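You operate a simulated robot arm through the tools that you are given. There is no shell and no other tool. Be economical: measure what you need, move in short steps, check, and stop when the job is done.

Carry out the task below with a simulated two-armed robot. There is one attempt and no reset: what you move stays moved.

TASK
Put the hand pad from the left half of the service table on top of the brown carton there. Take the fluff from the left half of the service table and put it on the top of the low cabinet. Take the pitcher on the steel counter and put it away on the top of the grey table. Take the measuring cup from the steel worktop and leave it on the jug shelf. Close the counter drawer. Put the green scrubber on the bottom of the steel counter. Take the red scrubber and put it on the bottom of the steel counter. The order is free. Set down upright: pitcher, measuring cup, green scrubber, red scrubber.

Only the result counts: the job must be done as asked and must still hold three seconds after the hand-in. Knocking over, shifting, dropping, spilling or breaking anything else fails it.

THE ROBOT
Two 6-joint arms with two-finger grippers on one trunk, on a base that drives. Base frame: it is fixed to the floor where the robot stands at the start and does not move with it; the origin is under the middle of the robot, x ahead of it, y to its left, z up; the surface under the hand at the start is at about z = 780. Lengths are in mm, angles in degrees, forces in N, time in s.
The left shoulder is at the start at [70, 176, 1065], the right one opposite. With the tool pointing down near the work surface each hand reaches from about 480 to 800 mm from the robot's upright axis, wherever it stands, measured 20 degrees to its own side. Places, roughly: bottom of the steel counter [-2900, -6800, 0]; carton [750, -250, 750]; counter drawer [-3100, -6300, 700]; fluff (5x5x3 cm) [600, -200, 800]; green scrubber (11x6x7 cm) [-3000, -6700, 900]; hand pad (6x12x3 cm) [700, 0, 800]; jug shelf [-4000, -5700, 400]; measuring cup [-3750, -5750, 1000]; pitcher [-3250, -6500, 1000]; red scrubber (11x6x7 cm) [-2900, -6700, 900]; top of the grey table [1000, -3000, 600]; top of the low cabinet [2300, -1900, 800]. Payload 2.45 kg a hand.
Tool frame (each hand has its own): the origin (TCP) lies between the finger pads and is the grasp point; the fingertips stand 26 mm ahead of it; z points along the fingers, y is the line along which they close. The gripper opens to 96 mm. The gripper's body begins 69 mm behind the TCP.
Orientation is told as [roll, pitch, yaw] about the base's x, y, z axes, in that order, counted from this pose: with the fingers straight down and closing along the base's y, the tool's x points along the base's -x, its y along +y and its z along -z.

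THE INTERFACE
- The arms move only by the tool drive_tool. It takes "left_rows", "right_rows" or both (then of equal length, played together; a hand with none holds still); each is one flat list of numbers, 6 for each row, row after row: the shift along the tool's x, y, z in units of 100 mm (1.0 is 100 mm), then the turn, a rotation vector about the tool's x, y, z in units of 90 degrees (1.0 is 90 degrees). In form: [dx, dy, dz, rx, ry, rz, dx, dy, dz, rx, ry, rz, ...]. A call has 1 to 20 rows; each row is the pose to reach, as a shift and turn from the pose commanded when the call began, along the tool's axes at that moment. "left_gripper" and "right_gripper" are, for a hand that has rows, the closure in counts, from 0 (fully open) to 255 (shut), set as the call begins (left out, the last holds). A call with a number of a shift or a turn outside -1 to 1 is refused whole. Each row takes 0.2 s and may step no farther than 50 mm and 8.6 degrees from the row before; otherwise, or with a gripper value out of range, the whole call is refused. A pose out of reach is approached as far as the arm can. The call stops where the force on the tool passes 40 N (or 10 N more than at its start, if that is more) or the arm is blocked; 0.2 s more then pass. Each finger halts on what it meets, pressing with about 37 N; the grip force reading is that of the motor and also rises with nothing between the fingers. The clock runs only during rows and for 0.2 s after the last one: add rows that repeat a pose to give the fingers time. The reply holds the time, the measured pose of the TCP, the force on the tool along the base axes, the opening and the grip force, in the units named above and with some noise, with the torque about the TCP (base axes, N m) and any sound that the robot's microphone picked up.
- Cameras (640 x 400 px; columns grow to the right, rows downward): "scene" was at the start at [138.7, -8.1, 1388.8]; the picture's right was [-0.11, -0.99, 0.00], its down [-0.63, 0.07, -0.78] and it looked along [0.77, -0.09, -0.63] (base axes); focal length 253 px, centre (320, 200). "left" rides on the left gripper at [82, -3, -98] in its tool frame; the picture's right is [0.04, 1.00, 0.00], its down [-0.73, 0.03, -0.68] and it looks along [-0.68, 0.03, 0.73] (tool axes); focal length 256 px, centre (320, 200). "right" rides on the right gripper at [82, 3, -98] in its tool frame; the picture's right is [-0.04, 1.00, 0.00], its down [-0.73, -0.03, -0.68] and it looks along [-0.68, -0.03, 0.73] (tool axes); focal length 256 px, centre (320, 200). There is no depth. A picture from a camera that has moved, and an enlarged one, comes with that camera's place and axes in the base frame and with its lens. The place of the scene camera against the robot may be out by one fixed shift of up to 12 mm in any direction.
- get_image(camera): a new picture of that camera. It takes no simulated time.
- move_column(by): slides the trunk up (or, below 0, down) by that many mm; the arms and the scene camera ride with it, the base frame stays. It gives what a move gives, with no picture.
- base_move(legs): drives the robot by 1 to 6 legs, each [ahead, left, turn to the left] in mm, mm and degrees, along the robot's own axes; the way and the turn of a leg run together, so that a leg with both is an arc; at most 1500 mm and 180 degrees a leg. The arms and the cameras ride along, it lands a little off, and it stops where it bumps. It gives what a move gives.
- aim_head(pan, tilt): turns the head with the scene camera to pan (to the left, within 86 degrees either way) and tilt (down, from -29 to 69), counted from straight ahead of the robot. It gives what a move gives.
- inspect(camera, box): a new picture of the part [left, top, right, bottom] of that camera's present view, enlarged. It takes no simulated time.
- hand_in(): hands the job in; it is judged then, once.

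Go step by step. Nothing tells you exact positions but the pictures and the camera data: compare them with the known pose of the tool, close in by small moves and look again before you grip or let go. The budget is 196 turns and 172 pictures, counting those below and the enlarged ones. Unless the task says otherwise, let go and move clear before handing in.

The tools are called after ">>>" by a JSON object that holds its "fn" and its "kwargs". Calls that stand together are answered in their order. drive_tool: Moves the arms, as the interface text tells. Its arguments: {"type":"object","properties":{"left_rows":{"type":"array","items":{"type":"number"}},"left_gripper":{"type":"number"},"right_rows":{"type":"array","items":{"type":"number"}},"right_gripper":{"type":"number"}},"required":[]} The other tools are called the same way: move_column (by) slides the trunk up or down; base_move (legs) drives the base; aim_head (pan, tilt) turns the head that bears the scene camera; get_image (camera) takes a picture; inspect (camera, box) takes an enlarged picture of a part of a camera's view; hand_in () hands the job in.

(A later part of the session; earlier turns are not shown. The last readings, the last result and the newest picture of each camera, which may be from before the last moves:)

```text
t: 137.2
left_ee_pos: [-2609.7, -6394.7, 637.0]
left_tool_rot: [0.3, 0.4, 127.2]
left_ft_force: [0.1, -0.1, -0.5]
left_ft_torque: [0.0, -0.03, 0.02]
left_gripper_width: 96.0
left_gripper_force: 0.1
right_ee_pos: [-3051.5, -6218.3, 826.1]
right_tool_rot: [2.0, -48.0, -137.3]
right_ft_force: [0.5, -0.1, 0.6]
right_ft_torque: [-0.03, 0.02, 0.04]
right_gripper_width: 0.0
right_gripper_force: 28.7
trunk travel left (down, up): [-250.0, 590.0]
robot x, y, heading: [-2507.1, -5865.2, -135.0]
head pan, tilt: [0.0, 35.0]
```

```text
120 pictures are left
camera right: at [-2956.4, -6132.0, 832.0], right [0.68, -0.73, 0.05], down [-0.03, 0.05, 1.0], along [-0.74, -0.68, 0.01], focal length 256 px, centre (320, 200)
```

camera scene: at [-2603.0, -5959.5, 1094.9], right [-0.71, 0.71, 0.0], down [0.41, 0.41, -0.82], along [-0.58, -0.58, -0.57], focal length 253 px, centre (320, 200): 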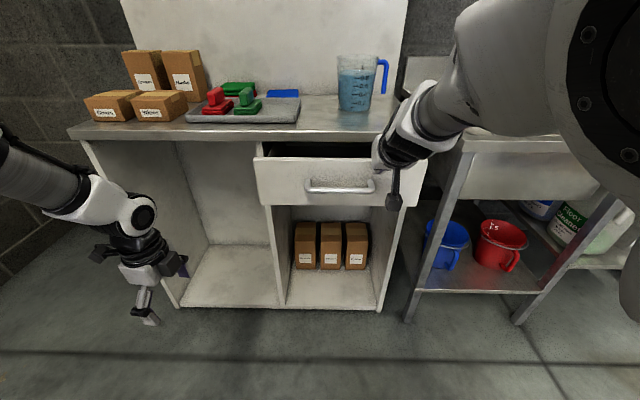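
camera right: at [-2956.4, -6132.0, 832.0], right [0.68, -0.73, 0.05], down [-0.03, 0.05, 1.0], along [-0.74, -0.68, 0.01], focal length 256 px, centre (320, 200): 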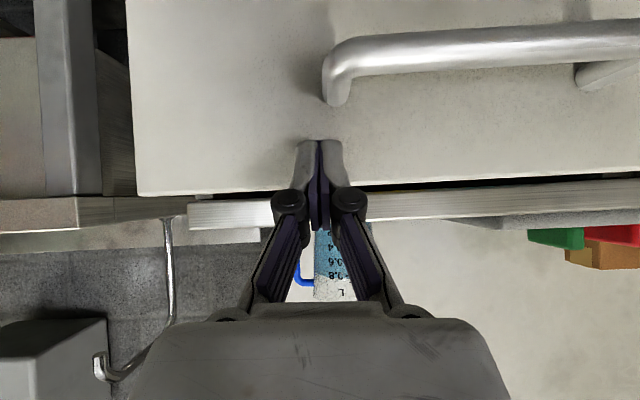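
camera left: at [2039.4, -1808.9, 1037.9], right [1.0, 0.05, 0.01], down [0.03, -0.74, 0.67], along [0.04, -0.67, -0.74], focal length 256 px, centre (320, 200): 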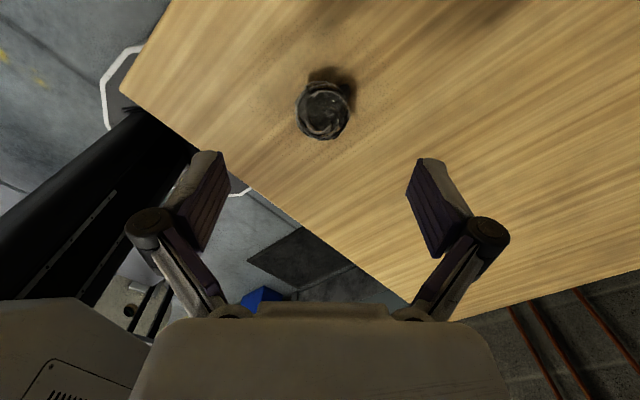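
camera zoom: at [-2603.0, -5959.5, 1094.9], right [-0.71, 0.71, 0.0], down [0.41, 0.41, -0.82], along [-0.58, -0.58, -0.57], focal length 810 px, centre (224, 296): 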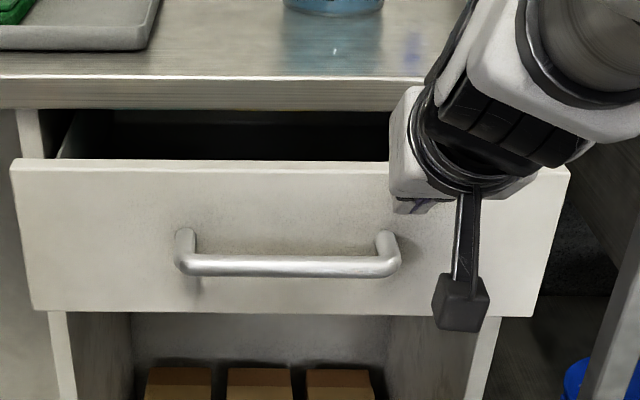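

The fingertips face the drawer front above the handle. I'll push with the base.

>>> {"fn": "base_move", "kwargs": {"legs": [[85, 0, 0]]}}

>>> {"fn": "get_image", "kwargs": {"camera": "right"}}

>>> {"fn": "inspect", "kwargs": {"camera": "scene", "box": [250, 90, 450, 210]}}

```text
t: 138.3
left_ee_pos: [-2670.4, -6453.8, 636.5]
left_tool_rot: [0.3, 0.3, 127.2]
left_ft_force: [0.9, -0.2, -0.7]
left_ft_torque: [0.06, -0.01, 0.01]
left_gripper_width: 95.6
left_gripper_force: 0.0
right_ee_pos: [-3111.0, -6279.0, 825.8]
right_tool_rot: [2.3, -48.0, -137.5]
right_ft_force: [0.2, -0.8, -0.3]
right_ft_torque: [0.02, -0.01, 0.02]
right_gripper_width: 0.0
right_gripper_force: 28.5
trunk travel left (down, up): [-250.0, 590.0]
robot x, y, heading: [-2566.9, -5922.3, -134.9]
head pan, tilt: [0.0, 35.0]
```

```text
119 pictures are left
camera right: at [-3017.9, -6192.0, 832.4], right [0.68, -0.73, 0.06], down [-0.03, 0.05, 1.0], along [-0.74, -0.68, 0.01], focal length 256 px, centre (320, 200)
```

right: 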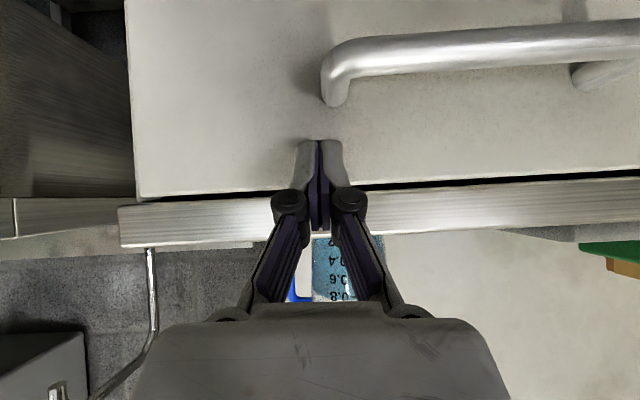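

```text
3.20 times, centred on (350, 150) of scene
camera zoom: at [-2663.9, -6020.3, 1094.8], right [-0.71, 0.71, 0.0], down [0.41, 0.41, -0.82], along [-0.58, -0.58, -0.57], focal length 810 px, centre (224, 360)
```

zoom: 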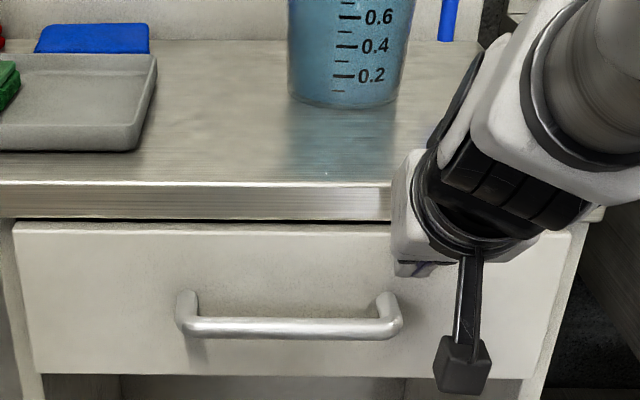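

>>> {"fn": "base_move", "kwargs": {"legs": [[18, 0, 0]]}}

>>> {"fn": "get_image", "kwargs": {"camera": "right"}}

```text
t: 139.2
left_ee_pos: [-2681.4, -6465.8, 638.7]
left_tool_rot: [0.5, 0.5, 127.2]
left_ft_force: [0.6, 0.2, -0.2]
left_ft_torque: [-0.01, -0.03, 0.01]
left_gripper_width: 96.1
left_gripper_force: 0.0
right_ee_pos: [-3119.4, -6285.7, 828.8]
right_tool_rot: [2.6, -47.7, -137.8]
right_ft_force: [9.1, 5.8, 3.4]
right_ft_torque: [-0.03, -0.01, 0.0]
right_gripper_width: 6.0
right_gripper_force: 28.3
trunk travel left (down, up): [-250.0, 590.0]
robot x, y, heading: [-2581.0, -5935.6, -134.8]
head pan, tilt: [0.0, 35.0]
stopped in leg 1: the force on the tool passed its limit at 77 N (the readings are from after the stop); the commanded pose is now the measured one
```

```text
117 pictures are left
camera right: at [-3026.0, -6199.6, 835.1], right [0.68, -0.73, 0.06], down [-0.03, 0.05, 1.0], along [-0.74, -0.68, 0.01], focal length 256 px, centre (320, 200)
```

right: 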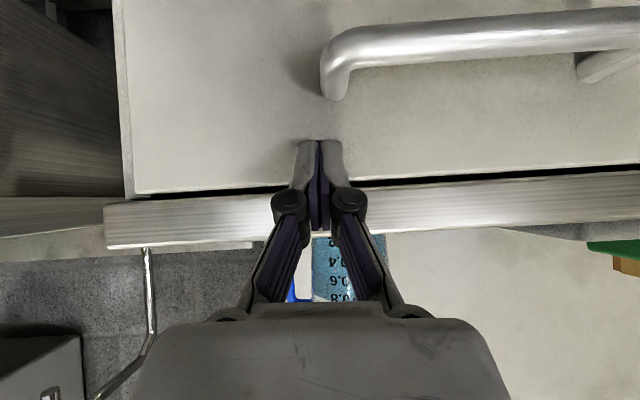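

The drawer hit its stop. I'll back off a little and check that it stays shut.

>>> {"fn": "base_move", "kwargs": {"legs": [[-60, 0, 0]]}}

>>> {"fn": "get_image", "kwargs": {"camera": "scene"}}

```text
t: 140.1
left_ee_pos: [-2638.6, -6424.2, 637.9]
left_tool_rot: [0.5, 0.4, 127.4]
left_ft_force: [0.2, 0.2, 0.9]
left_ft_torque: [-0.03, 0.03, -0.01]
left_gripper_width: 96.1
left_gripper_force: 0.0
right_ee_pos: [-3078.1, -6246.4, 829.1]
right_tool_rot: [2.7, -47.8, -137.6]
right_ft_force: [0.0, -0.3, -0.4]
right_ft_torque: [0.03, -0.03, 0.01]
right_gripper_width: 0.2
right_gripper_force: 28.3
trunk travel left (down, up): [-250.0, 590.0]
robot x, y, heading: [-2540.6, -5889.8, -135.0]
head pan, tilt: [0.0, 35.0]
```

```text
116 pictures are left
camera scene: at [-2631.2, -5987.8, 1095.2], right [-0.71, 0.71, 0.0], down [0.4, 0.41, -0.82], along [-0.58, -0.58, -0.57], focal length 253 px, centre (320, 200)
```

scene: 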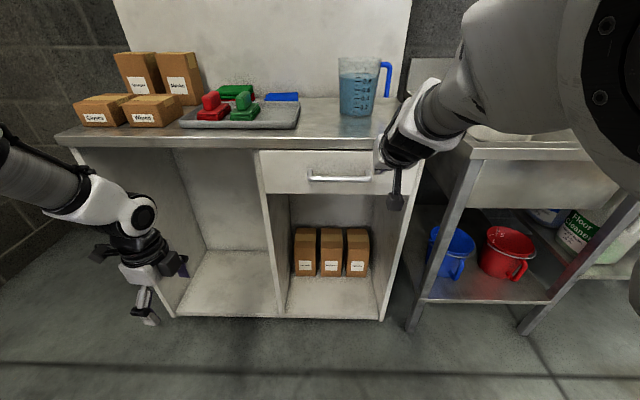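

The drawer stays closed. Next are the scrubbers: raise the trunk, move in front of them, and turn the left hand to close sideways.

>>> {"fn": "move_column", "kwargs": {"by": 450}}

>>> {"fn": "base_move", "kwargs": {"legs": [[200, 130, 0]]}}

>>> {"fn": "drive_tool", "kwargs": {"left_rows": [0, 0, 0, 0, 0, -0.09, 0, 0, 0, 0, 0, -0.18, 0, 0, 0, 0, 0, -0.27, 0, 0, 0, 0, 0, -0.36, 0, 0, 0, 0, 0, -0.45, 0, 0, 0, 0, 0, -0.54, 0, 0, 0, 0, 0, -0.63, 0, 0, 0, 0, 0, -0.72, 0, 0, 0, 0, 0, -0.81, 0, 0, 0, 0, 0, -0.9, 0, 0, 0, 0, 0, -0.99]}}

>>> {"fn": "get_image", "kwargs": {"camera": "scene"}}

>>> {"fn": "get_image", "kwargs": {"camera": "left"}}

```text
refused: 450 is not a number from -400 to 400
```

```text
t: 141.2
left_ee_pos: [-2652.2, -6499.6, 636.8]
left_tool_rot: [0.5, 0.4, 127.3]
left_ft_force: [-0.1, -0.7, 0.0]
left_ft_torque: [-0.03, 0.02, 0.01]
left_gripper_width: 96.0
left_gripper_force: 0.1
right_ee_pos: [-3091.1, -6317.2, 825.4]
right_tool_rot: [2.8, -47.0, -137.9]
right_ft_force: [10.7, 7.8, 5.4]
right_ft_torque: [-0.03, -0.01, 0.01]
right_gripper_width: 5.9
right_gripper_force: 28.7
trunk travel left (down, up): [-250.0, 590.0]
robot x, y, heading: [-2552.5, -5966.9, -134.7]
head pan, tilt: [0.0, 35.0]
stopped in leg 1: the force on the tool passed its limit at 232 N (the readings are from after the stop); the commanded pose is now the measured one
```

```text
t: 143.7
left_ee_pos: [-2653.2, -6499.9, 636.9]
left_tool_rot: [0.4, -0.4, -143.6]
left_ft_force: [0.4, -0.1, 0.3]
left_ft_torque: [-0.01, 0.0, 0.01]
left_gripper_width: 96.2
left_gripper_force: 0.1
right_ee_pos: [-3092.2, -6315.4, 826.4]
right_tool_rot: [2.7, -47.1, -137.7]
right_ft_force: [16.0, 12.5, 0.4]
right_ft_torque: [0.12, -0.11, 0.04]
right_gripper_width: 5.9
right_gripper_force: 28.2
trunk travel left (down, up): [-250.0, 590.0]
robot x, y, heading: [-2553.6, -5966.4, -134.9]
head pan, tilt: [0.0, 35.0]
```

```text
115 pictures are left
camera scene: at [-2646.0, -6062.7, 1095.8], right [-0.7, 0.71, 0.0], down [0.4, 0.4, -0.82], along [-0.58, -0.58, -0.57], focal length 253 px, centre (320, 200)
```

scene: 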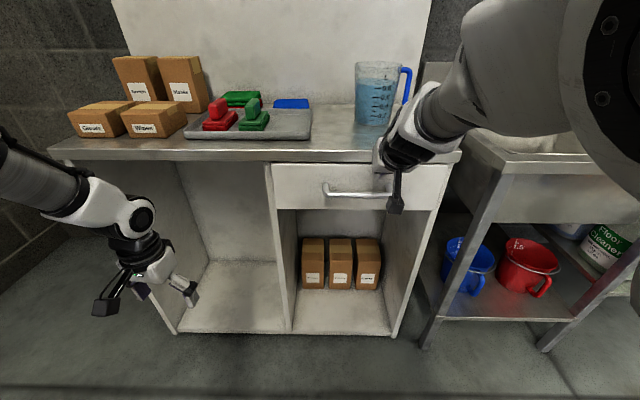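

```text
114 pictures are left
camera left: at [-2589.1, -6448.1, 735.8], right [0.63, -0.78, 0.01], down [-0.57, -0.45, 0.69], along [-0.53, -0.43, -0.73], focal length 256 px, centre (320, 200)
```

left: 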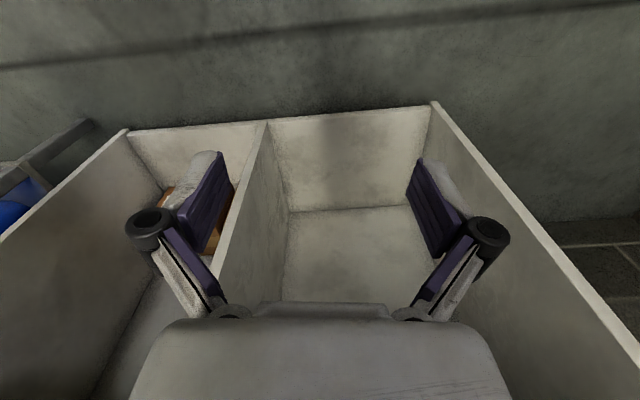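

The trunk lift was refused and the base pushed the right hand against the closed drawer. Nothing looks shifted. I'll back off, then raise.

>>> {"fn": "base_move", "kwargs": {"legs": [[-80, 0, 0]]}}

>>> {"fn": "move_column", "kwargs": {"by": 400}}

>>> {"fn": "inspect", "kwargs": {"camera": "scene", "box": [60, 60, 460, 310]}}

```text
t: 144.7
left_ee_pos: [-2597.6, -6445.8, 635.9]
left_tool_rot: [0.4, -0.4, -143.7]
left_ft_force: [0.4, 1.0, 0.0]
left_ft_torque: [-0.03, 0.04, 0.0]
left_gripper_width: 96.0
left_gripper_force: 0.1
right_ee_pos: [-3036.5, -6261.0, 825.5]
right_tool_rot: [2.6, -46.9, -137.8]
right_ft_force: [-0.9, -0.1, 1.2]
right_ft_torque: [-0.02, 0.02, 0.0]
right_gripper_width: 0.1
right_gripper_force: 28.9
trunk travel left (down, up): [-250.0, 590.0]
robot x, y, heading: [-2498.4, -5913.3, -135.1]
head pan, tilt: [0.0, 35.0]
```

```text
t: 148.5
left_ee_pos: [-2598.5, -6445.7, 1036.5]
left_tool_rot: [0.4, -0.4, -143.6]
left_ft_force: [0.5, 0.3, -0.1]
left_ft_torque: [0.02, 0.02, 0.01]
left_gripper_width: 96.0
left_gripper_force: 0.1
right_ee_pos: [-3035.6, -6261.9, 1224.2]
right_tool_rot: [2.7, -46.9, -137.8]
right_ft_force: [0.2, 0.4, 0.5]
right_ft_torque: [0.04, -0.05, -0.01]
right_gripper_width: 0.1
right_gripper_force: 29.2
trunk travel left (down, up): [-650.0, 190.0]
robot x, y, heading: [-2499.4, -5909.4, -135.0]
head pan, tilt: [0.0, 35.0]
```

```text
1.60 times, centred on (260, 185) of scene
camera zoom: at [-2592.6, -6008.9, 1495.3], right [-0.71, 0.71, 0.0], down [0.4, 0.4, -0.82], along [-0.58, -0.58, -0.57], focal length 405 px, centre (416, 224)
```

zoom: 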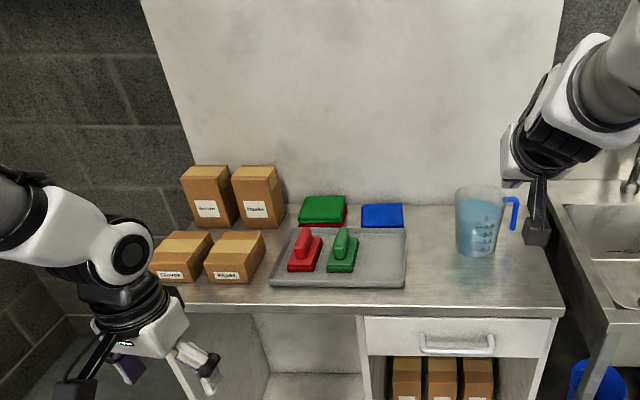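

I'll pull the right hand back and up so it stays clear of the pitcher.

>>> {"fn": "drive_tool", "kwargs": {"right_rows": [0.05, 0, -0.24, 0, 0, 0, 0.1, 0, -0.48, 0, 0, 0, 0.15, 0, -0.72, 0, 0, 0, 0.2, 0, -0.95, 0, 0, 0]}}

```text
t: 149.5
left_ee_pos: [-2597.6, -6444.8, 1037.0]
left_tool_rot: [0.3, -0.3, -143.6]
left_ft_force: [-0.1, 0.3, -0.6]
left_ft_torque: [0.01, -0.01, 0.02]
left_gripper_width: 95.9
left_gripper_force: 0.1
right_ee_pos: [-3028.7, -6242.5, 1233.5]
right_tool_rot: [3.5, -44.7, -138.5]
right_ft_force: [-0.2, 0.4, -0.2]
right_ft_torque: [0.01, 0.01, 0.03]
right_gripper_width: 0.2
right_gripper_force: 27.8
right hand out of reach, approached as far as the arm can: row 2, 3, 4
trunk travel left (down, up): [-650.0, 190.0]
robot x, y, heading: [-2502.9, -5912.8, -134.7]
head pan, tilt: [0.0, 35.0]
```

>>> {"fn": "move_column", "kwargs": {"by": 120}}

>>> {"fn": "base_move", "kwargs": {"legs": [[270, -40, 0]]}}

>>> {"fn": "get_image", "kwargs": {"camera": "left"}}

>>> {"fn": "get_image", "kwargs": {"camera": "scene"}}

```text
t: 151.0
left_ee_pos: [-2598.1, -6444.8, 1155.5]
left_tool_rot: [0.4, -0.4, -143.6]
left_ft_force: [0.2, 0.5, 0.5]
left_ft_torque: [0.0, -0.01, 0.01]
left_gripper_width: 95.9
left_gripper_force: 0.1
right_ee_pos: [-3027.5, -6243.3, 1355.9]
right_tool_rot: [3.4, -44.7, -138.4]
right_ft_force: [-0.2, -0.2, -0.1]
right_ft_torque: [0.01, -0.02, -0.03]
right_gripper_width: 0.3
right_gripper_force: 28.9
trunk travel left (down, up): [-770.0, 70.0]
robot x, y, heading: [-2499.2, -5912.3, -134.8]
head pan, tilt: [0.0, 35.0]
```

```text
t: 153.0
left_ee_pos: [-2819.6, -6609.5, 1157.1]
left_tool_rot: [0.4, -0.6, -143.9]
left_ft_force: [0.2, 0.6, -0.1]
left_ft_torque: [-0.02, 0.03, 0.02]
left_gripper_width: 96.1
left_gripper_force: 0.1
right_ee_pos: [-3247.3, -6406.9, 1359.1]
right_tool_rot: [3.5, -45.2, -138.7]
right_ft_force: [-0.8, -0.5, 0.9]
right_ft_torque: [0.03, 0.0, -0.02]
right_gripper_width: 0.1
right_gripper_force: 28.4
trunk travel left (down, up): [-770.0, 70.0]
robot x, y, heading: [-2721.5, -6076.3, -135.2]
head pan, tilt: [0.0, 35.0]
```

```text
112 pictures are left
camera left: at [-2755.7, -6558.4, 1255.5], right [0.62, -0.78, 0.01], down [-0.57, -0.45, 0.69], along [-0.53, -0.43, -0.73], focal length 256 px, centre (320, 200)
```

left: 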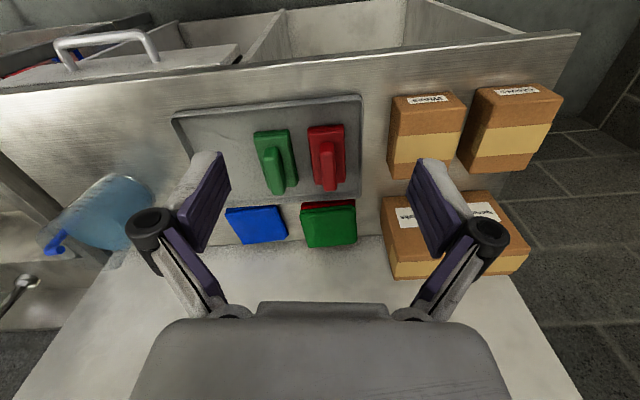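

```text
111 pictures are left
camera scene: at [-2826.8, -6159.8, 1629.1], right [-0.53, 0.85, 0.0], down [0.37, 0.23, -0.9], along [-0.76, -0.48, -0.44], focal length 253 px, centre (320, 200)
```

scene: 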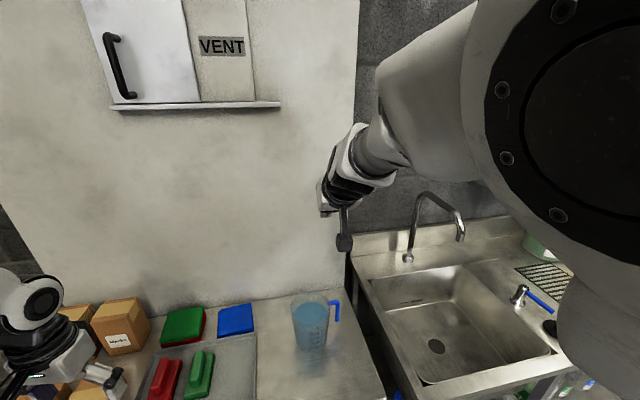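

The right elbow is nudging the head. I'll unfold the right arm by turning its tool to vertical.

>>> {"fn": "drive_tool", "kwargs": {"right_rows": [0, 0, 0, 0, 0.09, 0, 0, 0, 0, 0, 0.18, 0, 0, 0, 0, 0, 0.27, 0, 0, 0, 0, 0, 0.36, 0, 0, 0, 0, 0, 0.45, 0, 0, 0, 0, 0, 0.5, 0]}}

>>> {"fn": "get_image", "kwargs": {"camera": "scene"}}

```text
t: 154.4
left_ee_pos: [-2822.6, -6611.5, 1156.1]
left_tool_rot: [0.4, -0.2, -143.8]
left_ft_force: [-0.2, 0.7, 0.5]
left_ft_torque: [0.0, -0.03, -0.01]
left_gripper_width: 95.9
left_gripper_force: 0.1
right_ee_pos: [-3249.6, -6407.8, 1357.0]
right_tool_rot: [2.5, -0.1, -136.1]
right_ft_force: [-0.3, -0.6, -0.2]
right_ft_torque: [0.02, 0.0, 0.0]
right_gripper_width: 0.1
right_gripper_force: 28.8
trunk travel left (down, up): [-770.0, 70.0]
robot x, y, heading: [-2721.3, -6076.3, -135.2]
head pan, tilt: [0.0, 35.0]
```

```text
110 pictures are left
camera scene: at [-2814.2, -6175.4, 1614.9], right [-0.71, 0.71, 0.0], down [0.41, 0.41, -0.82], along [-0.58, -0.58, -0.57], focal length 253 px, centre (320, 200)
```

scene: 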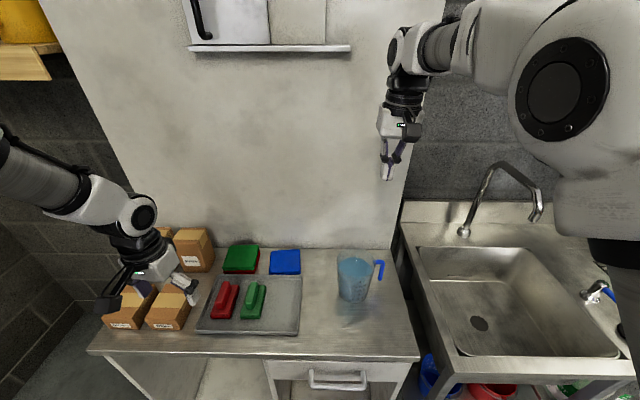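

The camera view is back to normal. Red is at about (-2921, -6703), so I'll move the left hand over it with a narrower opening.

>>> {"fn": "drive_tool", "kwargs": {"left_rows": [-0.25, 0.04, 0.1, 0, 0, 0, -0.5, 0.08, 0.3, 0, 0, 0, -0.75, 0.12, 0.6, 0, 0, 0, -1.0, 0.16, 0.9, 0, 0, 0], "left_gripper": 110}}

>>> {"fn": "get_image", "kwargs": {"camera": "left"}}

```text
t: 155.4
left_ee_pos: [-2893.6, -6683.7, 1061.2]
left_tool_rot: [0.4, -0.3, -143.9]
left_ft_force: [-0.6, 0.7, 0.6]
left_ft_torque: [0.03, -0.03, 0.01]
left_gripper_width: 54.3
left_gripper_force: 0.1
right_ee_pos: [-3250.9, -6408.9, 1357.4]
right_tool_rot: [2.5, -0.2, -136.3]
right_ft_force: [-0.6, 0.0, 0.1]
right_ft_torque: [-0.02, -0.01, 0.0]
right_gripper_width: 0.1
right_gripper_force: 27.8
trunk travel left (down, up): [-770.0, 70.0]
robot x, y, heading: [-2717.2, -6081.3, -135.3]
head pan, tilt: [0.0, 35.0]
```

```text
109 pictures are left
camera left: at [-2829.4, -6633.4, 1159.9], right [0.62, -0.78, 0.01], down [-0.57, -0.45, 0.68], along [-0.53, -0.43, -0.73], focal length 256 px, centre (320, 200)
```

left: 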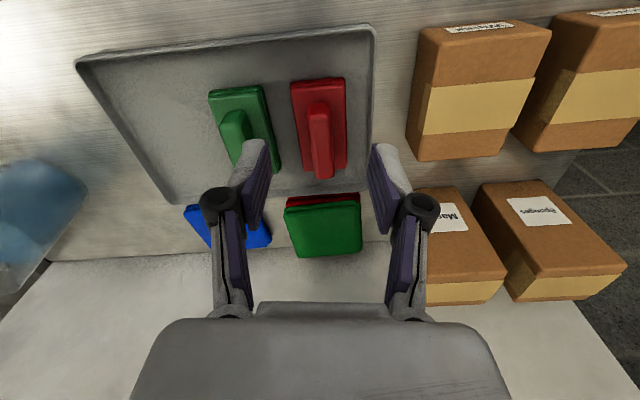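

>>> {"fn": "drive_tool", "kwargs": {"left_rows": [-0.22, 0.02, 0.2, 0, 0, 0, -0.45, 0.04, 0.5, 0, 0, 0, -0.45, 0.04, 0.75, 0, 0, 0, -0.45, 0.04, 0.95, 0, 0, 0]}}

>>> {"fn": "get_image", "kwargs": {"camera": "left"}}

>>> {"fn": "inspect", "kwargs": {"camera": "scene", "box": [140, 220, 320, 340]}}

```text
t: 156.4
left_ee_pos: [-2925.7, -6711.8, 970.8]
left_tool_rot: [0.4, -0.5, -143.8]
left_ft_force: [0.3, 0.8, -0.5]
left_ft_torque: [0.01, -0.02, -0.01]
left_gripper_width: 54.8
left_gripper_force: 0.1
right_ee_pos: [-3249.0, -6407.7, 1358.5]
right_tool_rot: [2.4, -0.3, -136.3]
right_ft_force: [0.3, -0.2, 0.6]
right_ft_torque: [-0.01, -0.03, 0.0]
right_gripper_width: 0.2
right_gripper_force: 27.8
trunk travel left (down, up): [-770.0, 70.0]
robot x, y, heading: [-2718.2, -6079.8, -135.4]
head pan, tilt: [0.0, 35.0]
```

```text
108 pictures are left
camera left: at [-2861.5, -6661.5, 1069.8], right [0.62, -0.78, 0.01], down [-0.57, -0.45, 0.68], along [-0.53, -0.43, -0.73], focal length 256 px, centre (320, 200)
```

left: 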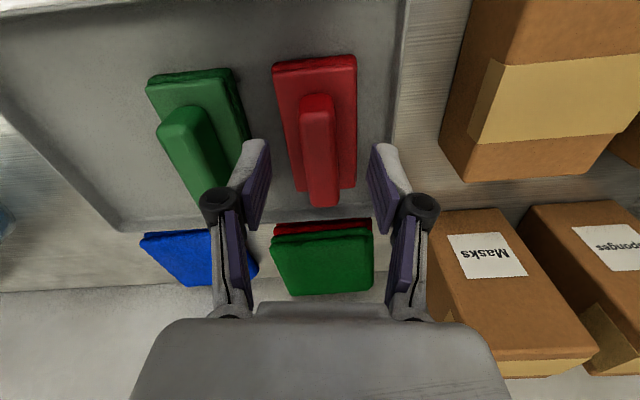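

```text
3.33 times, centred on (230, 280) of scene
camera zoom: at [-2813.0, -6174.5, 1615.1], right [-0.71, 0.71, 0.0], down [0.41, 0.41, -0.82], along [-0.58, -0.58, -0.57], focal length 844 px, centre (620, -67)
```

zoom: 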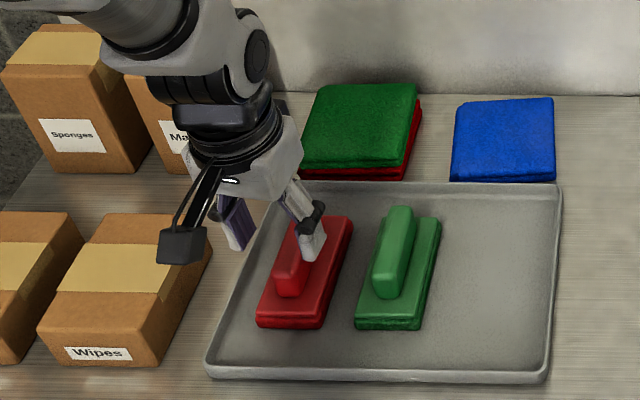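

>>> {"fn": "drive_tool", "kwargs": {"left_rows": [0.04, 0, 0.1, 0, 0, 0, 0.05, 0, 0.2, 0, 0, 0, 0.05, 0, 0.28, 0, 0, 0]}}

>>> {"fn": "get_image", "kwargs": {"camera": "left"}}

>>> {"fn": "inspect", "kwargs": {"camera": "scene", "box": [170, 230, 300, 330]}}

```text
t: 157.2
left_ee_pos: [-2922.7, -6711.0, 943.6]
left_tool_rot: [0.4, -0.3, -143.8]
left_ft_force: [0.4, -0.9, -0.2]
left_ft_torque: [-0.01, -0.03, -0.01]
left_gripper_width: 54.6
left_gripper_force: 0.1
right_ee_pos: [-3251.2, -6407.9, 1357.6]
right_tool_rot: [2.4, -0.2, -136.2]
right_ft_force: [0.6, -0.2, 0.2]
right_ft_torque: [0.02, -0.03, 0.01]
right_gripper_width: 0.0
right_gripper_force: 28.5
trunk travel left (down, up): [-770.0, 70.0]
robot x, y, heading: [-2716.9, -6080.6, -135.4]
head pan, tilt: [0.0, 35.0]
```

```text
106 pictures are left
camera left: at [-2859.1, -6659.9, 1041.9], right [0.62, -0.78, 0.01], down [-0.57, -0.45, 0.68], along [-0.53, -0.43, -0.73], focal length 256 px, centre (320, 200)
```

left: 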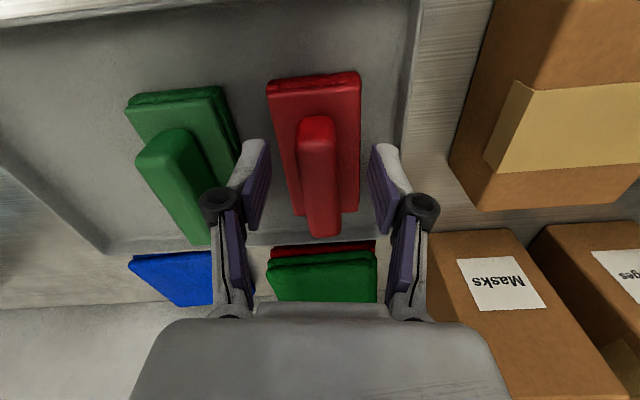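

```text
4.00 times, centred on (235, 280) of scene
camera zoom: at [-2813.8, -6175.1, 1615.0], right [-0.71, 0.71, 0.0], down [0.41, 0.41, -0.82], along [-0.58, -0.58, -0.57], focal length 1012 px, centre (660, -120)
```

zoom: 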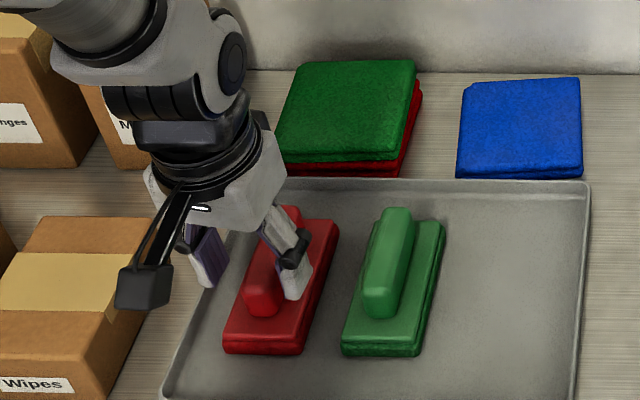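

>>> {"fn": "drive_tool", "kwargs": {"left_rows": [0, 0, 0.06, 0, 0, 0, 0, 0, 0.12, 0, 0, 0]}}

>>> {"fn": "drive_tool", "kwargs": {"left_rows": [0, 0, 0, 0, 0, 0, 0, 0, 0, 0, 0, 0, 0, 0, 0, 0, 0, 0, 0, 0, 0, 0, 0, 0], "left_gripper": 255}}

>>> {"fn": "drive_tool", "kwargs": {"left_rows": [0, 0, -0.2, 0, 0, 0, 0, 0, -0.5, 0, 0, 0, 0, 0, -0.8, 0, 0, 0, 0, 0, -1.0, 0, 0, 0]}}

>>> {"fn": "get_image", "kwargs": {"camera": "left"}}

>>> {"fn": "get_image", "kwargs": {"camera": "scene"}}

```text
t: 157.8
left_ee_pos: [-2922.5, -6710.7, 931.5]
left_tool_rot: [0.5, -0.4, -143.8]
left_ft_force: [0.3, -0.5, -0.4]
left_ft_torque: [-0.04, -0.02, 0.02]
left_gripper_width: 54.6
left_gripper_force: 0.1
right_ee_pos: [-3249.8, -6407.3, 1358.4]
right_tool_rot: [2.5, -0.2, -136.3]
right_ft_force: [-0.2, -0.7, 0.2]
right_ft_torque: [0.02, -0.05, -0.02]
right_gripper_width: 0.0
right_gripper_force: 28.5
trunk travel left (down, up): [-770.0, 70.0]
robot x, y, heading: [-2720.5, -6078.1, -135.1]
head pan, tilt: [0.0, 35.0]
```

```text
t: 158.8
left_ee_pos: [-2922.4, -6711.3, 931.7]
left_tool_rot: [0.4, -0.5, -143.7]
left_ft_force: [-0.8, -0.7, 3.5]
left_ft_torque: [0.16, -0.05, -0.02]
left_gripper_width: 23.0
left_gripper_force: 37.0
right_ee_pos: [-3249.1, -6407.2, 1357.4]
right_tool_rot: [2.5, -0.4, -136.2]
right_ft_force: [-0.2, -0.6, 0.4]
right_ft_torque: [0.01, 0.0, 0.04]
right_gripper_width: 0.1
right_gripper_force: 28.1
trunk travel left (down, up): [-770.0, 70.0]
robot x, y, heading: [-2716.3, -6077.7, -135.1]
head pan, tilt: [0.0, 35.0]
```

```text
t: 159.8
left_ee_pos: [-2922.8, -6709.8, 1033.2]
left_tool_rot: [0.4, -0.4, -143.9]
left_ft_force: [0.9, 0.5, -0.4]
left_ft_torque: [0.02, -0.03, -0.01]
left_gripper_width: 23.1
left_gripper_force: 36.7
right_ee_pos: [-3250.5, -6408.1, 1357.4]
right_tool_rot: [2.5, -0.3, -136.2]
right_ft_force: [-0.7, 0.5, 0.0]
right_ft_torque: [0.01, -0.02, 0.02]
right_gripper_width: 0.0
right_gripper_force: 28.2
trunk travel left (down, up): [-770.0, 70.0]
robot x, y, heading: [-2718.8, -6078.3, -135.0]
head pan, tilt: [0.0, 35.0]
```

```text
104 pictures are left
camera left: at [-2859.2, -6658.2, 1131.4], right [0.62, -0.78, 0.01], down [-0.57, -0.45, 0.68], along [-0.53, -0.43, -0.73], focal length 256 px, centre (320, 200)
```

left: 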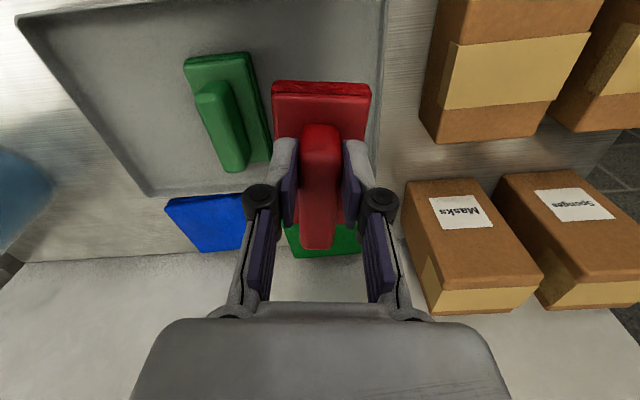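

```text
103 pictures are left
camera scene: at [-2813.2, -6174.1, 1615.0], right [-0.71, 0.71, 0.0], down [0.41, 0.4, -0.82], along [-0.58, -0.58, -0.57], focal length 253 px, centre (320, 200)
```

scene: 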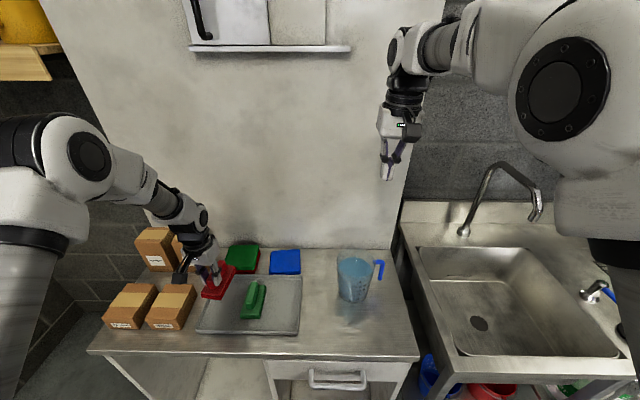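

Red is firmly held. I'll back away, lower the trunk, turn right so the right arm stays clear, and line up with the left compartment.

>>> {"fn": "base_move", "kwargs": {"legs": [[-330, 0, 0]]}}

>>> {"fn": "move_column", "kwargs": {"by": -400}}

>>> {"fn": "move_column", "kwargs": {"by": -350}}

>>> {"fn": "base_move", "kwargs": {"legs": [[0, 0, -35], [-353, 504, 0]]}}

>>> {"fn": "aim_head", "kwargs": {"pan": 30, "tilt": 20}}

>>> {"fn": "get_image", "kwargs": {"camera": "scene"}}

>>> {"fn": "get_image", "kwargs": {"camera": "left"}}

```text
t: 161.9
left_ee_pos: [-2697.9, -6481.3, 1030.9]
left_tool_rot: [0.4, -0.3, -144.2]
left_ft_force: [0.0, -0.3, -0.7]
left_ft_torque: [0.02, -0.04, -0.01]
left_gripper_width: 23.1
left_gripper_force: 36.9
right_ee_pos: [-3022.6, -6177.4, 1357.1]
right_tool_rot: [2.4, -0.2, -136.5]
right_ft_force: [-0.7, -0.5, -0.5]
right_ft_torque: [0.0, -0.01, 0.01]
right_gripper_width: 0.0
right_gripper_force: 28.7
trunk travel left (down, up): [-770.0, 70.0]
robot x, y, heading: [-2490.2, -5850.2, -135.6]
head pan, tilt: [0.0, 35.0]
```

```text
t: 165.8
left_ee_pos: [-2697.1, -6479.7, 632.7]
left_tool_rot: [0.4, -0.4, -144.3]
left_ft_force: [0.4, 0.6, -1.1]
left_ft_torque: [-0.01, 0.01, -0.01]
left_gripper_width: 23.1
left_gripper_force: 36.7
right_ee_pos: [-3021.9, -6175.5, 958.8]
right_tool_rot: [2.5, -0.3, -136.6]
right_ft_force: [-0.1, 0.1, 0.4]
right_ft_torque: [0.06, -0.02, -0.02]
right_gripper_width: 0.0
right_gripper_force: 28.5
trunk travel left (down, up): [-370.0, 470.0]
robot x, y, heading: [-2484.2, -5849.1, -135.3]
head pan, tilt: [0.0, 35.0]
```

```text
t: 169.2
left_ee_pos: [-2697.1, -6479.3, 282.4]
left_tool_rot: [0.4, -0.5, -144.2]
left_ft_force: [0.2, 0.0, -1.5]
left_ft_torque: [0.03, -0.06, -0.01]
left_gripper_width: 23.0
left_gripper_force: 36.6
right_ee_pos: [-3021.3, -6175.4, 608.3]
right_tool_rot: [2.6, -0.2, -136.6]
right_ft_force: [0.1, -0.3, 0.3]
right_ft_torque: [-0.01, -0.01, 0.0]
right_gripper_width: 0.0
right_gripper_force: 29.1
trunk travel left (down, up): [-20.0, 820.0]
robot x, y, heading: [-2488.4, -5847.4, -135.3]
head pan, tilt: [0.0, 35.0]
```

```text
t: 174.3
left_ee_pos: [-2575.8, -6686.8, 283.2]
left_tool_rot: [0.3, -0.4, -179.1]
left_ft_force: [-0.6, -0.2, -1.8]
left_ft_torque: [0.01, 0.0, 0.0]
left_gripper_width: 23.0
left_gripper_force: 36.9
right_ee_pos: [-2668.9, -6252.3, 606.4]
right_tool_rot: [2.5, -0.3, -171.4]
right_ft_force: [-0.5, -0.1, 0.3]
right_ft_torque: [-0.01, 0.02, -0.01]
right_gripper_width: 0.0
right_gripper_force: 28.5
trunk travel left (down, up): [-20.0, 820.0]
robot x, y, heading: [-2045.2, -6292.8, -170.3]
head pan, tilt: [0.0, 35.0]
```

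```text
t: 175.3
left_ee_pos: [-2576.3, -6687.4, 282.8]
left_tool_rot: [0.4, -0.4, -179.1]
left_ft_force: [-0.4, 0.2, -0.9]
left_ft_torque: [0.02, -0.02, 0.05]
left_gripper_width: 23.2
left_gripper_force: 36.9
right_ee_pos: [-2667.4, -6252.1, 607.9]
right_tool_rot: [2.5, -0.2, -171.5]
right_ft_force: [0.0, 0.2, 0.0]
right_ft_torque: [-0.02, 0.01, -0.01]
right_gripper_width: 0.0
right_gripper_force: 28.8
trunk travel left (down, up): [-20.0, 820.0]
robot x, y, heading: [-2046.6, -6288.4, -170.6]
head pan, tilt: [30.0, 20.0]
```

```text
102 pictures are left
camera scene: at [-2162.8, -6356.7, 888.8], right [-0.64, 0.77, 0.0], down [0.26, 0.22, -0.94], along [-0.72, -0.6, -0.34], focal length 253 px, centre (320, 200)
```

scene: 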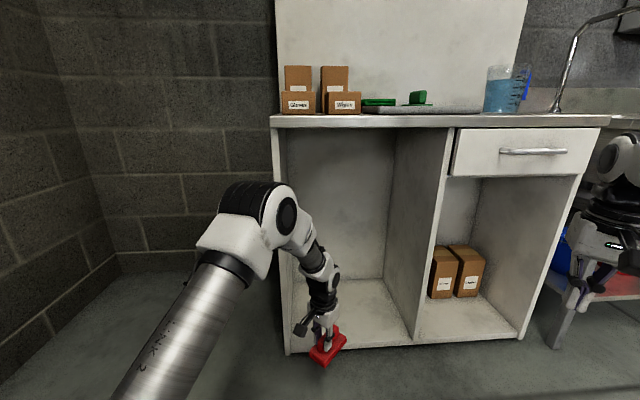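

```text
101 pictures are left
camera left: at [-2494.1, -6683.0, 380.9], right [0.06, -1.0, 0.01], down [-0.73, -0.04, 0.68], along [-0.68, -0.04, -0.73], focal length 256 px, centre (320, 200)
```

left: 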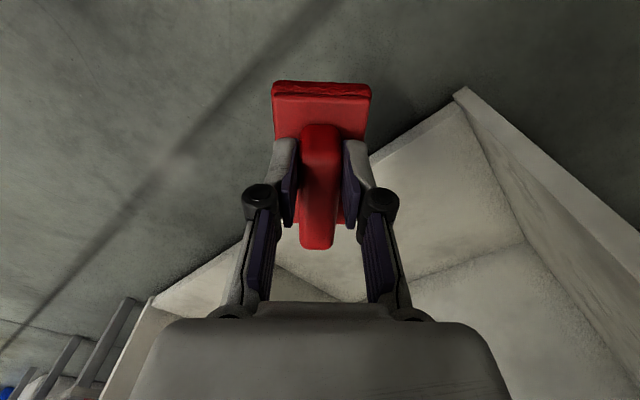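

Everything looks aligned with the left compartment. I'll lower the hand to just above the board height, then drive in.

>>> {"fn": "drive_tool", "kwargs": {"left_rows": [0, 0, 0.3, 0, 0, 0, 0, 0, 0.6, 0, 0, 0, 0, 0, 1.0, 0, 0, 0]}}

>>> {"fn": "inspect", "kwargs": {"camera": "scene", "box": [240, 250, 440, 400]}}

```text
t: 176.1
left_ee_pos: [-2574.8, -6689.2, 178.5]
left_tool_rot: [0.4, -0.4, -179.1]
left_ft_force: [0.1, 0.0, -0.9]
left_ft_torque: [0.0, -0.07, 0.0]
left_gripper_width: 22.9
left_gripper_force: 37.1
right_ee_pos: [-2668.8, -6253.4, 607.3]
right_tool_rot: [2.5, -0.2, -171.5]
right_ft_force: [-1.4, -0.2, 0.1]
right_ft_torque: [-0.05, 0.04, -0.01]
right_gripper_width: 0.0
right_gripper_force: 28.3
trunk travel left (down, up): [-20.0, 820.0]
robot x, y, heading: [-2046.3, -6294.0, -170.2]
head pan, tilt: [30.0, 20.0]
```

```text
2.67 times, centred on (340, 325) of scene
camera zoom: at [-2162.8, -6356.7, 888.9], right [-0.64, 0.77, 0.0], down [0.26, 0.22, -0.94], along [-0.72, -0.6, -0.34], focal length 675 px, centre (267, -133)
```

zoom: 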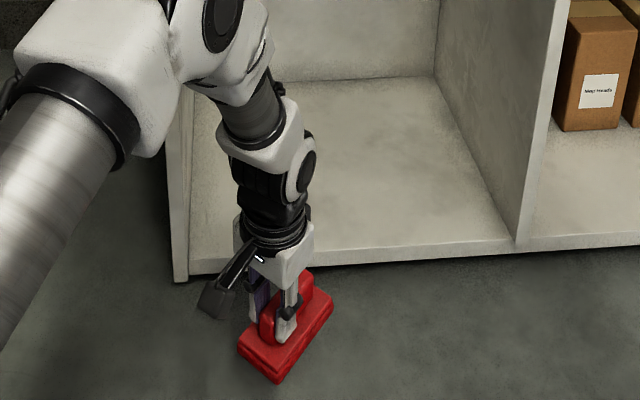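

>>> {"fn": "base_move", "kwargs": {"legs": [[228, 164, 0]]}}

>>> {"fn": "get_image", "kwargs": {"camera": "scene"}}

>>> {"fn": "get_image", "kwargs": {"camera": "left"}}

```text
t: 177.9
left_ee_pos: [-2736.0, -6856.0, 174.9]
left_tool_rot: [0.7, 0.6, -179.6]
left_ft_force: [0.2, 0.1, -1.2]
left_ft_torque: [0.01, -0.07, 0.03]
left_gripper_width: 23.2
left_gripper_force: 37.1
right_ee_pos: [-2835.2, -6425.9, 611.5]
right_tool_rot: [2.5, -0.6, -171.2]
right_ft_force: [-0.2, -0.5, -0.3]
right_ft_torque: [-0.01, 0.0, -0.01]
right_gripper_width: 0.0
right_gripper_force: 28.8
trunk travel left (down, up): [-20.0, 820.0]
robot x, y, heading: [-2215.3, -6460.0, -170.1]
head pan, tilt: [30.0, 20.0]
stopped in leg 1: the robot was blocked; the commanded pose is now the measured one
```

```text
99 pictures are left
camera scene: at [-2327.6, -6526.3, 890.6], right [-0.64, 0.77, 0.0], down [0.26, 0.22, -0.94], along [-0.72, -0.6, -0.34], focal length 253 px, centre (320, 200)
```

scene: 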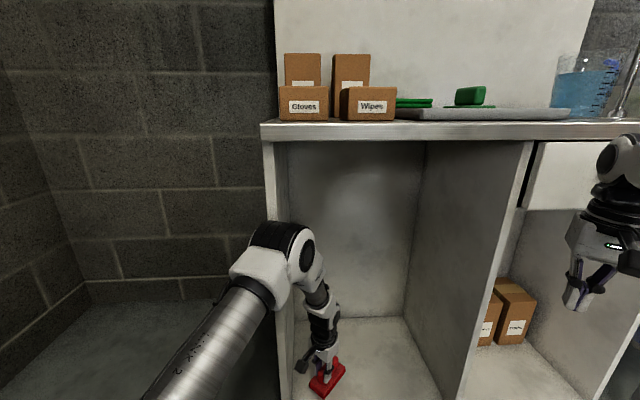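

```text
98 pictures are left
camera left: at [-2655.4, -6851.9, 276.0], right [0.05, -1.0, 0.01], down [-0.74, -0.03, 0.67], along [-0.67, -0.04, -0.74], focal length 256 px, centre (320, 200)
```

left: 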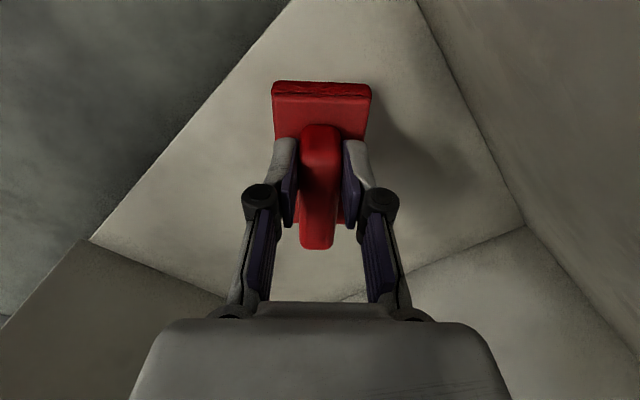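

The base is blocked slightly short, probably the left elbow at the side panel. The hand is inside at v≈-6781, so I'll reach further in and right with the arm.

>>> {"fn": "drive_tool", "kwargs": {"left_rows": [-0.25, -0.09, 0, 0, 0, 0, -0.5, -0.18, 0, 0, 0, 0, -0.75, -0.27, 0, 0, 0, 0, -1.0, -0.36, 0, 0, 0, 0]}}

>>> {"fn": "get_image", "kwargs": {"camera": "scene"}}

>>> {"fn": "get_image", "kwargs": {"camera": "left"}}

```text
t: 178.9
left_ee_pos: [-2839.1, -6819.2, 164.7]
left_tool_rot: [0.5, 0.8, -179.5]
left_ft_force: [0.5, -0.1, -0.9]
left_ft_torque: [-0.02, -0.02, 0.03]
left_gripper_width: 23.0
left_gripper_force: 37.0
right_ee_pos: [-2839.1, -6427.5, 606.9]
right_tool_rot: [2.5, -0.2, -171.2]
right_ft_force: [0.6, 0.9, 0.2]
right_ft_torque: [0.0, 0.01, -0.01]
right_gripper_width: 0.0
right_gripper_force: 28.6
trunk travel left (down, up): [-20.0, 820.0]
robot x, y, heading: [-2215.7, -6460.3, -170.1]
head pan, tilt: [30.0, 20.0]
```

```text
97 pictures are left
camera scene: at [-2332.9, -6529.2, 888.9], right [-0.64, 0.77, 0.0], down [0.26, 0.22, -0.94], along [-0.72, -0.6, -0.34], focal length 253 px, centre (320, 200)
```

scene: 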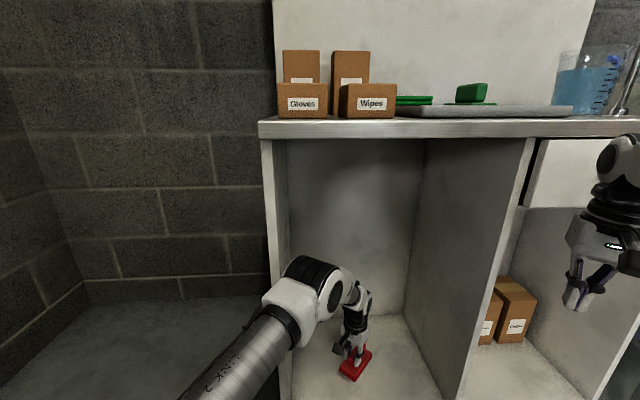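

```text
96 pictures are left
camera left: at [-2759.2, -6814.7, 264.9], right [0.05, -1.0, 0.01], down [-0.74, -0.03, 0.67], along [-0.67, -0.04, -0.74], focal length 256 px, centre (320, 200)
```

left: 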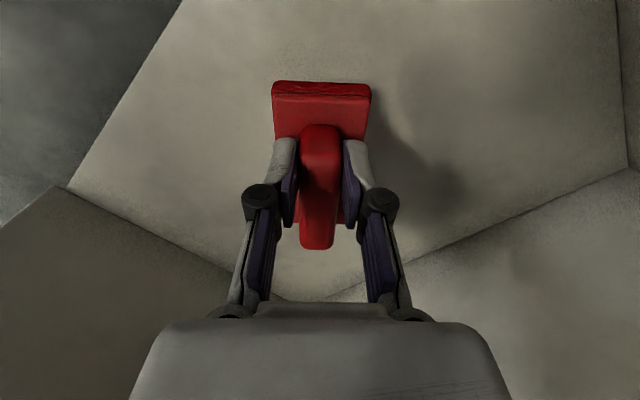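

It's well inside. I'll shift a bit further right to leave room for the green one, then lower to contact.

>>> {"fn": "drive_tool", "kwargs": {"left_rows": [-0.25, -0.25, 0, 0, 0, 0, -0.5, -0.5, 0, 0, 0, 0, -0.5, -0.5, 0.2, 0, 0, 0, -0.5, -0.5, 0.3, 0, 0, 0, -0.5, -0.5, 0.36, 0, 0, 0, -0.5, -0.5, 0.42, 0, 0, 0, -0.5, -0.5, 0.48, 0, 0, 0, -0.5, -0.5, 0.54, 0, 0, 0, -0.5, -0.5, 0.6, 0, 0, 0, -0.5, -0.5, 0.66, 0, 0, 0]}}

>>> {"fn": "get_image", "kwargs": {"camera": "left"}}

```text
t: 181.1
left_ee_pos: [-2887.9, -6773.2, 106.0]
left_tool_rot: [0.6, 0.4, -179.6]
left_ft_force: [-3.4, -1.8, 27.3]
left_ft_torque: [-0.05, 0.2, 0.13]
left_gripper_width: 23.2
left_gripper_force: 36.7
right_ee_pos: [-2837.6, -6426.1, 609.6]
right_tool_rot: [2.4, -0.4, -171.3]
right_ft_force: [-1.3, -0.7, 0.4]
right_ft_torque: [0.0, -0.01, 0.02]
right_gripper_width: 0.0
right_gripper_force: 28.6
trunk travel left (down, up): [-20.0, 820.0]
robot x, y, heading: [-2214.4, -6458.9, -170.2]
head pan, tilt: [30.0, 20.0]
```

```text
95 pictures are left
camera left: at [-2807.8, -6768.1, 205.6], right [0.05, -1.0, 0.01], down [-0.74, -0.03, 0.67], along [-0.67, -0.04, -0.74], focal length 256 px, centre (320, 200)
```

left: 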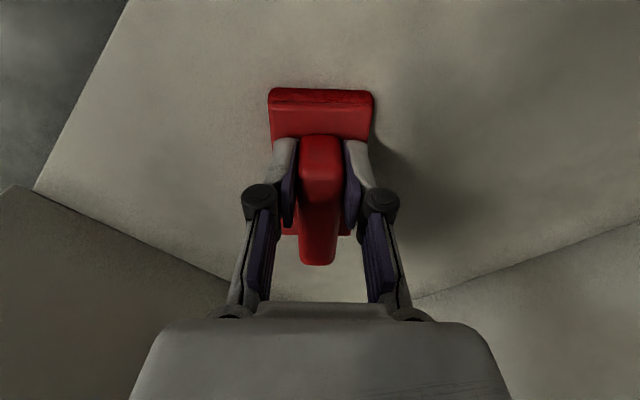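

It's in contact at z≈106. I'll ease off, open and lift clear.

>>> {"fn": "drive_tool", "kwargs": {"left_rows": [0, 0, -0.03, 0, 0, 0, 0, 0, -0.03, 0, 0, 0]}}

>>> {"fn": "drive_tool", "kwargs": {"left_rows": [0, 0, 0, 0, 0, 0, 0, 0, 0, 0, 0, 0, 0, 0, -0.25, 0, 0, 0, 0, 0, -0.6, 0, 0, 0, 0, 0, -1.0, 0, 0, 0], "left_gripper": 110}}

>>> {"fn": "get_image", "kwargs": {"camera": "left"}}

>>> {"fn": "get_image", "kwargs": {"camera": "scene"}}

```text
t: 181.7
left_ee_pos: [-2887.2, -6772.1, 106.1]
left_tool_rot: [0.4, 0.6, -179.7]
left_ft_force: [-5.4, 0.1, 11.8]
left_ft_torque: [0.0, 1.01, 0.04]
left_gripper_width: 23.2
left_gripper_force: 37.1
right_ee_pos: [-2838.2, -6426.8, 608.9]
right_tool_rot: [2.5, -0.2, -171.3]
right_ft_force: [-0.2, -0.1, -0.2]
right_ft_torque: [-0.02, -0.02, -0.05]
right_gripper_width: 0.0
right_gripper_force: 28.6
trunk travel left (down, up): [-20.0, 820.0]
robot x, y, heading: [-2216.2, -6464.1, -170.2]
head pan, tilt: [30.0, 20.0]
```

```text
t: 182.9
left_ee_pos: [-2887.5, -6769.4, 205.3]
left_tool_rot: [0.5, 0.9, -179.6]
left_ft_force: [0.0, 0.5, 0.0]
left_ft_torque: [0.0, -0.04, -0.03]
left_gripper_width: 54.9
left_gripper_force: 0.0
right_ee_pos: [-2839.3, -6426.8, 607.7]
right_tool_rot: [2.5, -0.2, -171.3]
right_ft_force: [0.4, 0.4, -0.4]
right_ft_torque: [0.02, -0.03, -0.04]
right_gripper_width: 0.0
right_gripper_force: 28.4
trunk travel left (down, up): [-20.0, 820.0]
robot x, y, heading: [-2212.8, -6463.0, -170.4]
head pan, tilt: [30.0, 20.0]
```

```text
94 pictures are left
camera left: at [-2808.1, -6765.7, 305.9], right [0.05, -1.0, 0.01], down [-0.74, -0.03, 0.67], along [-0.67, -0.04, -0.74], focal length 256 px, centre (320, 200)
```

left: 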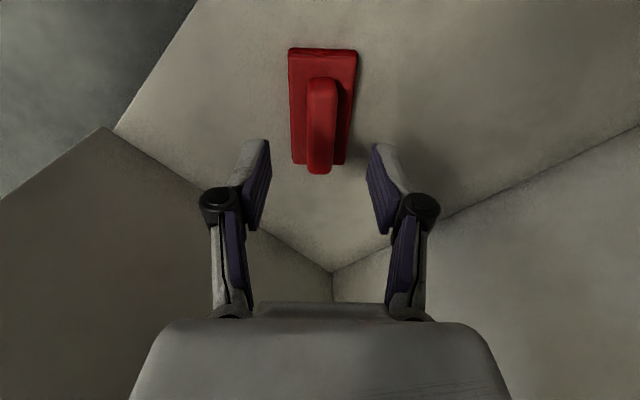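

```text
93 pictures are left
camera scene: at [-2332.7, -6529.1, 888.8], right [-0.64, 0.77, 0.0], down [0.26, 0.22, -0.94], along [-0.72, -0.6, -0.34], focal length 253 px, centre (320, 200)
```

scene: 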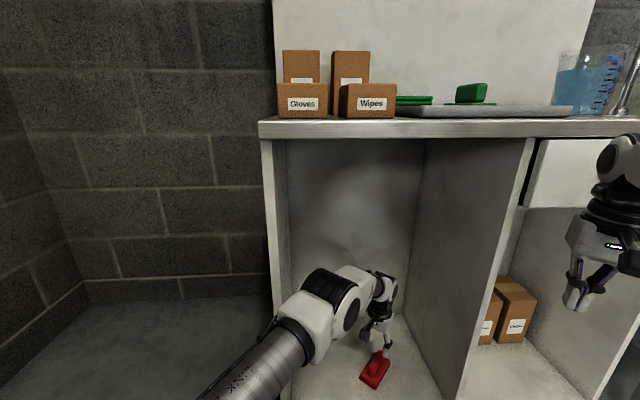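

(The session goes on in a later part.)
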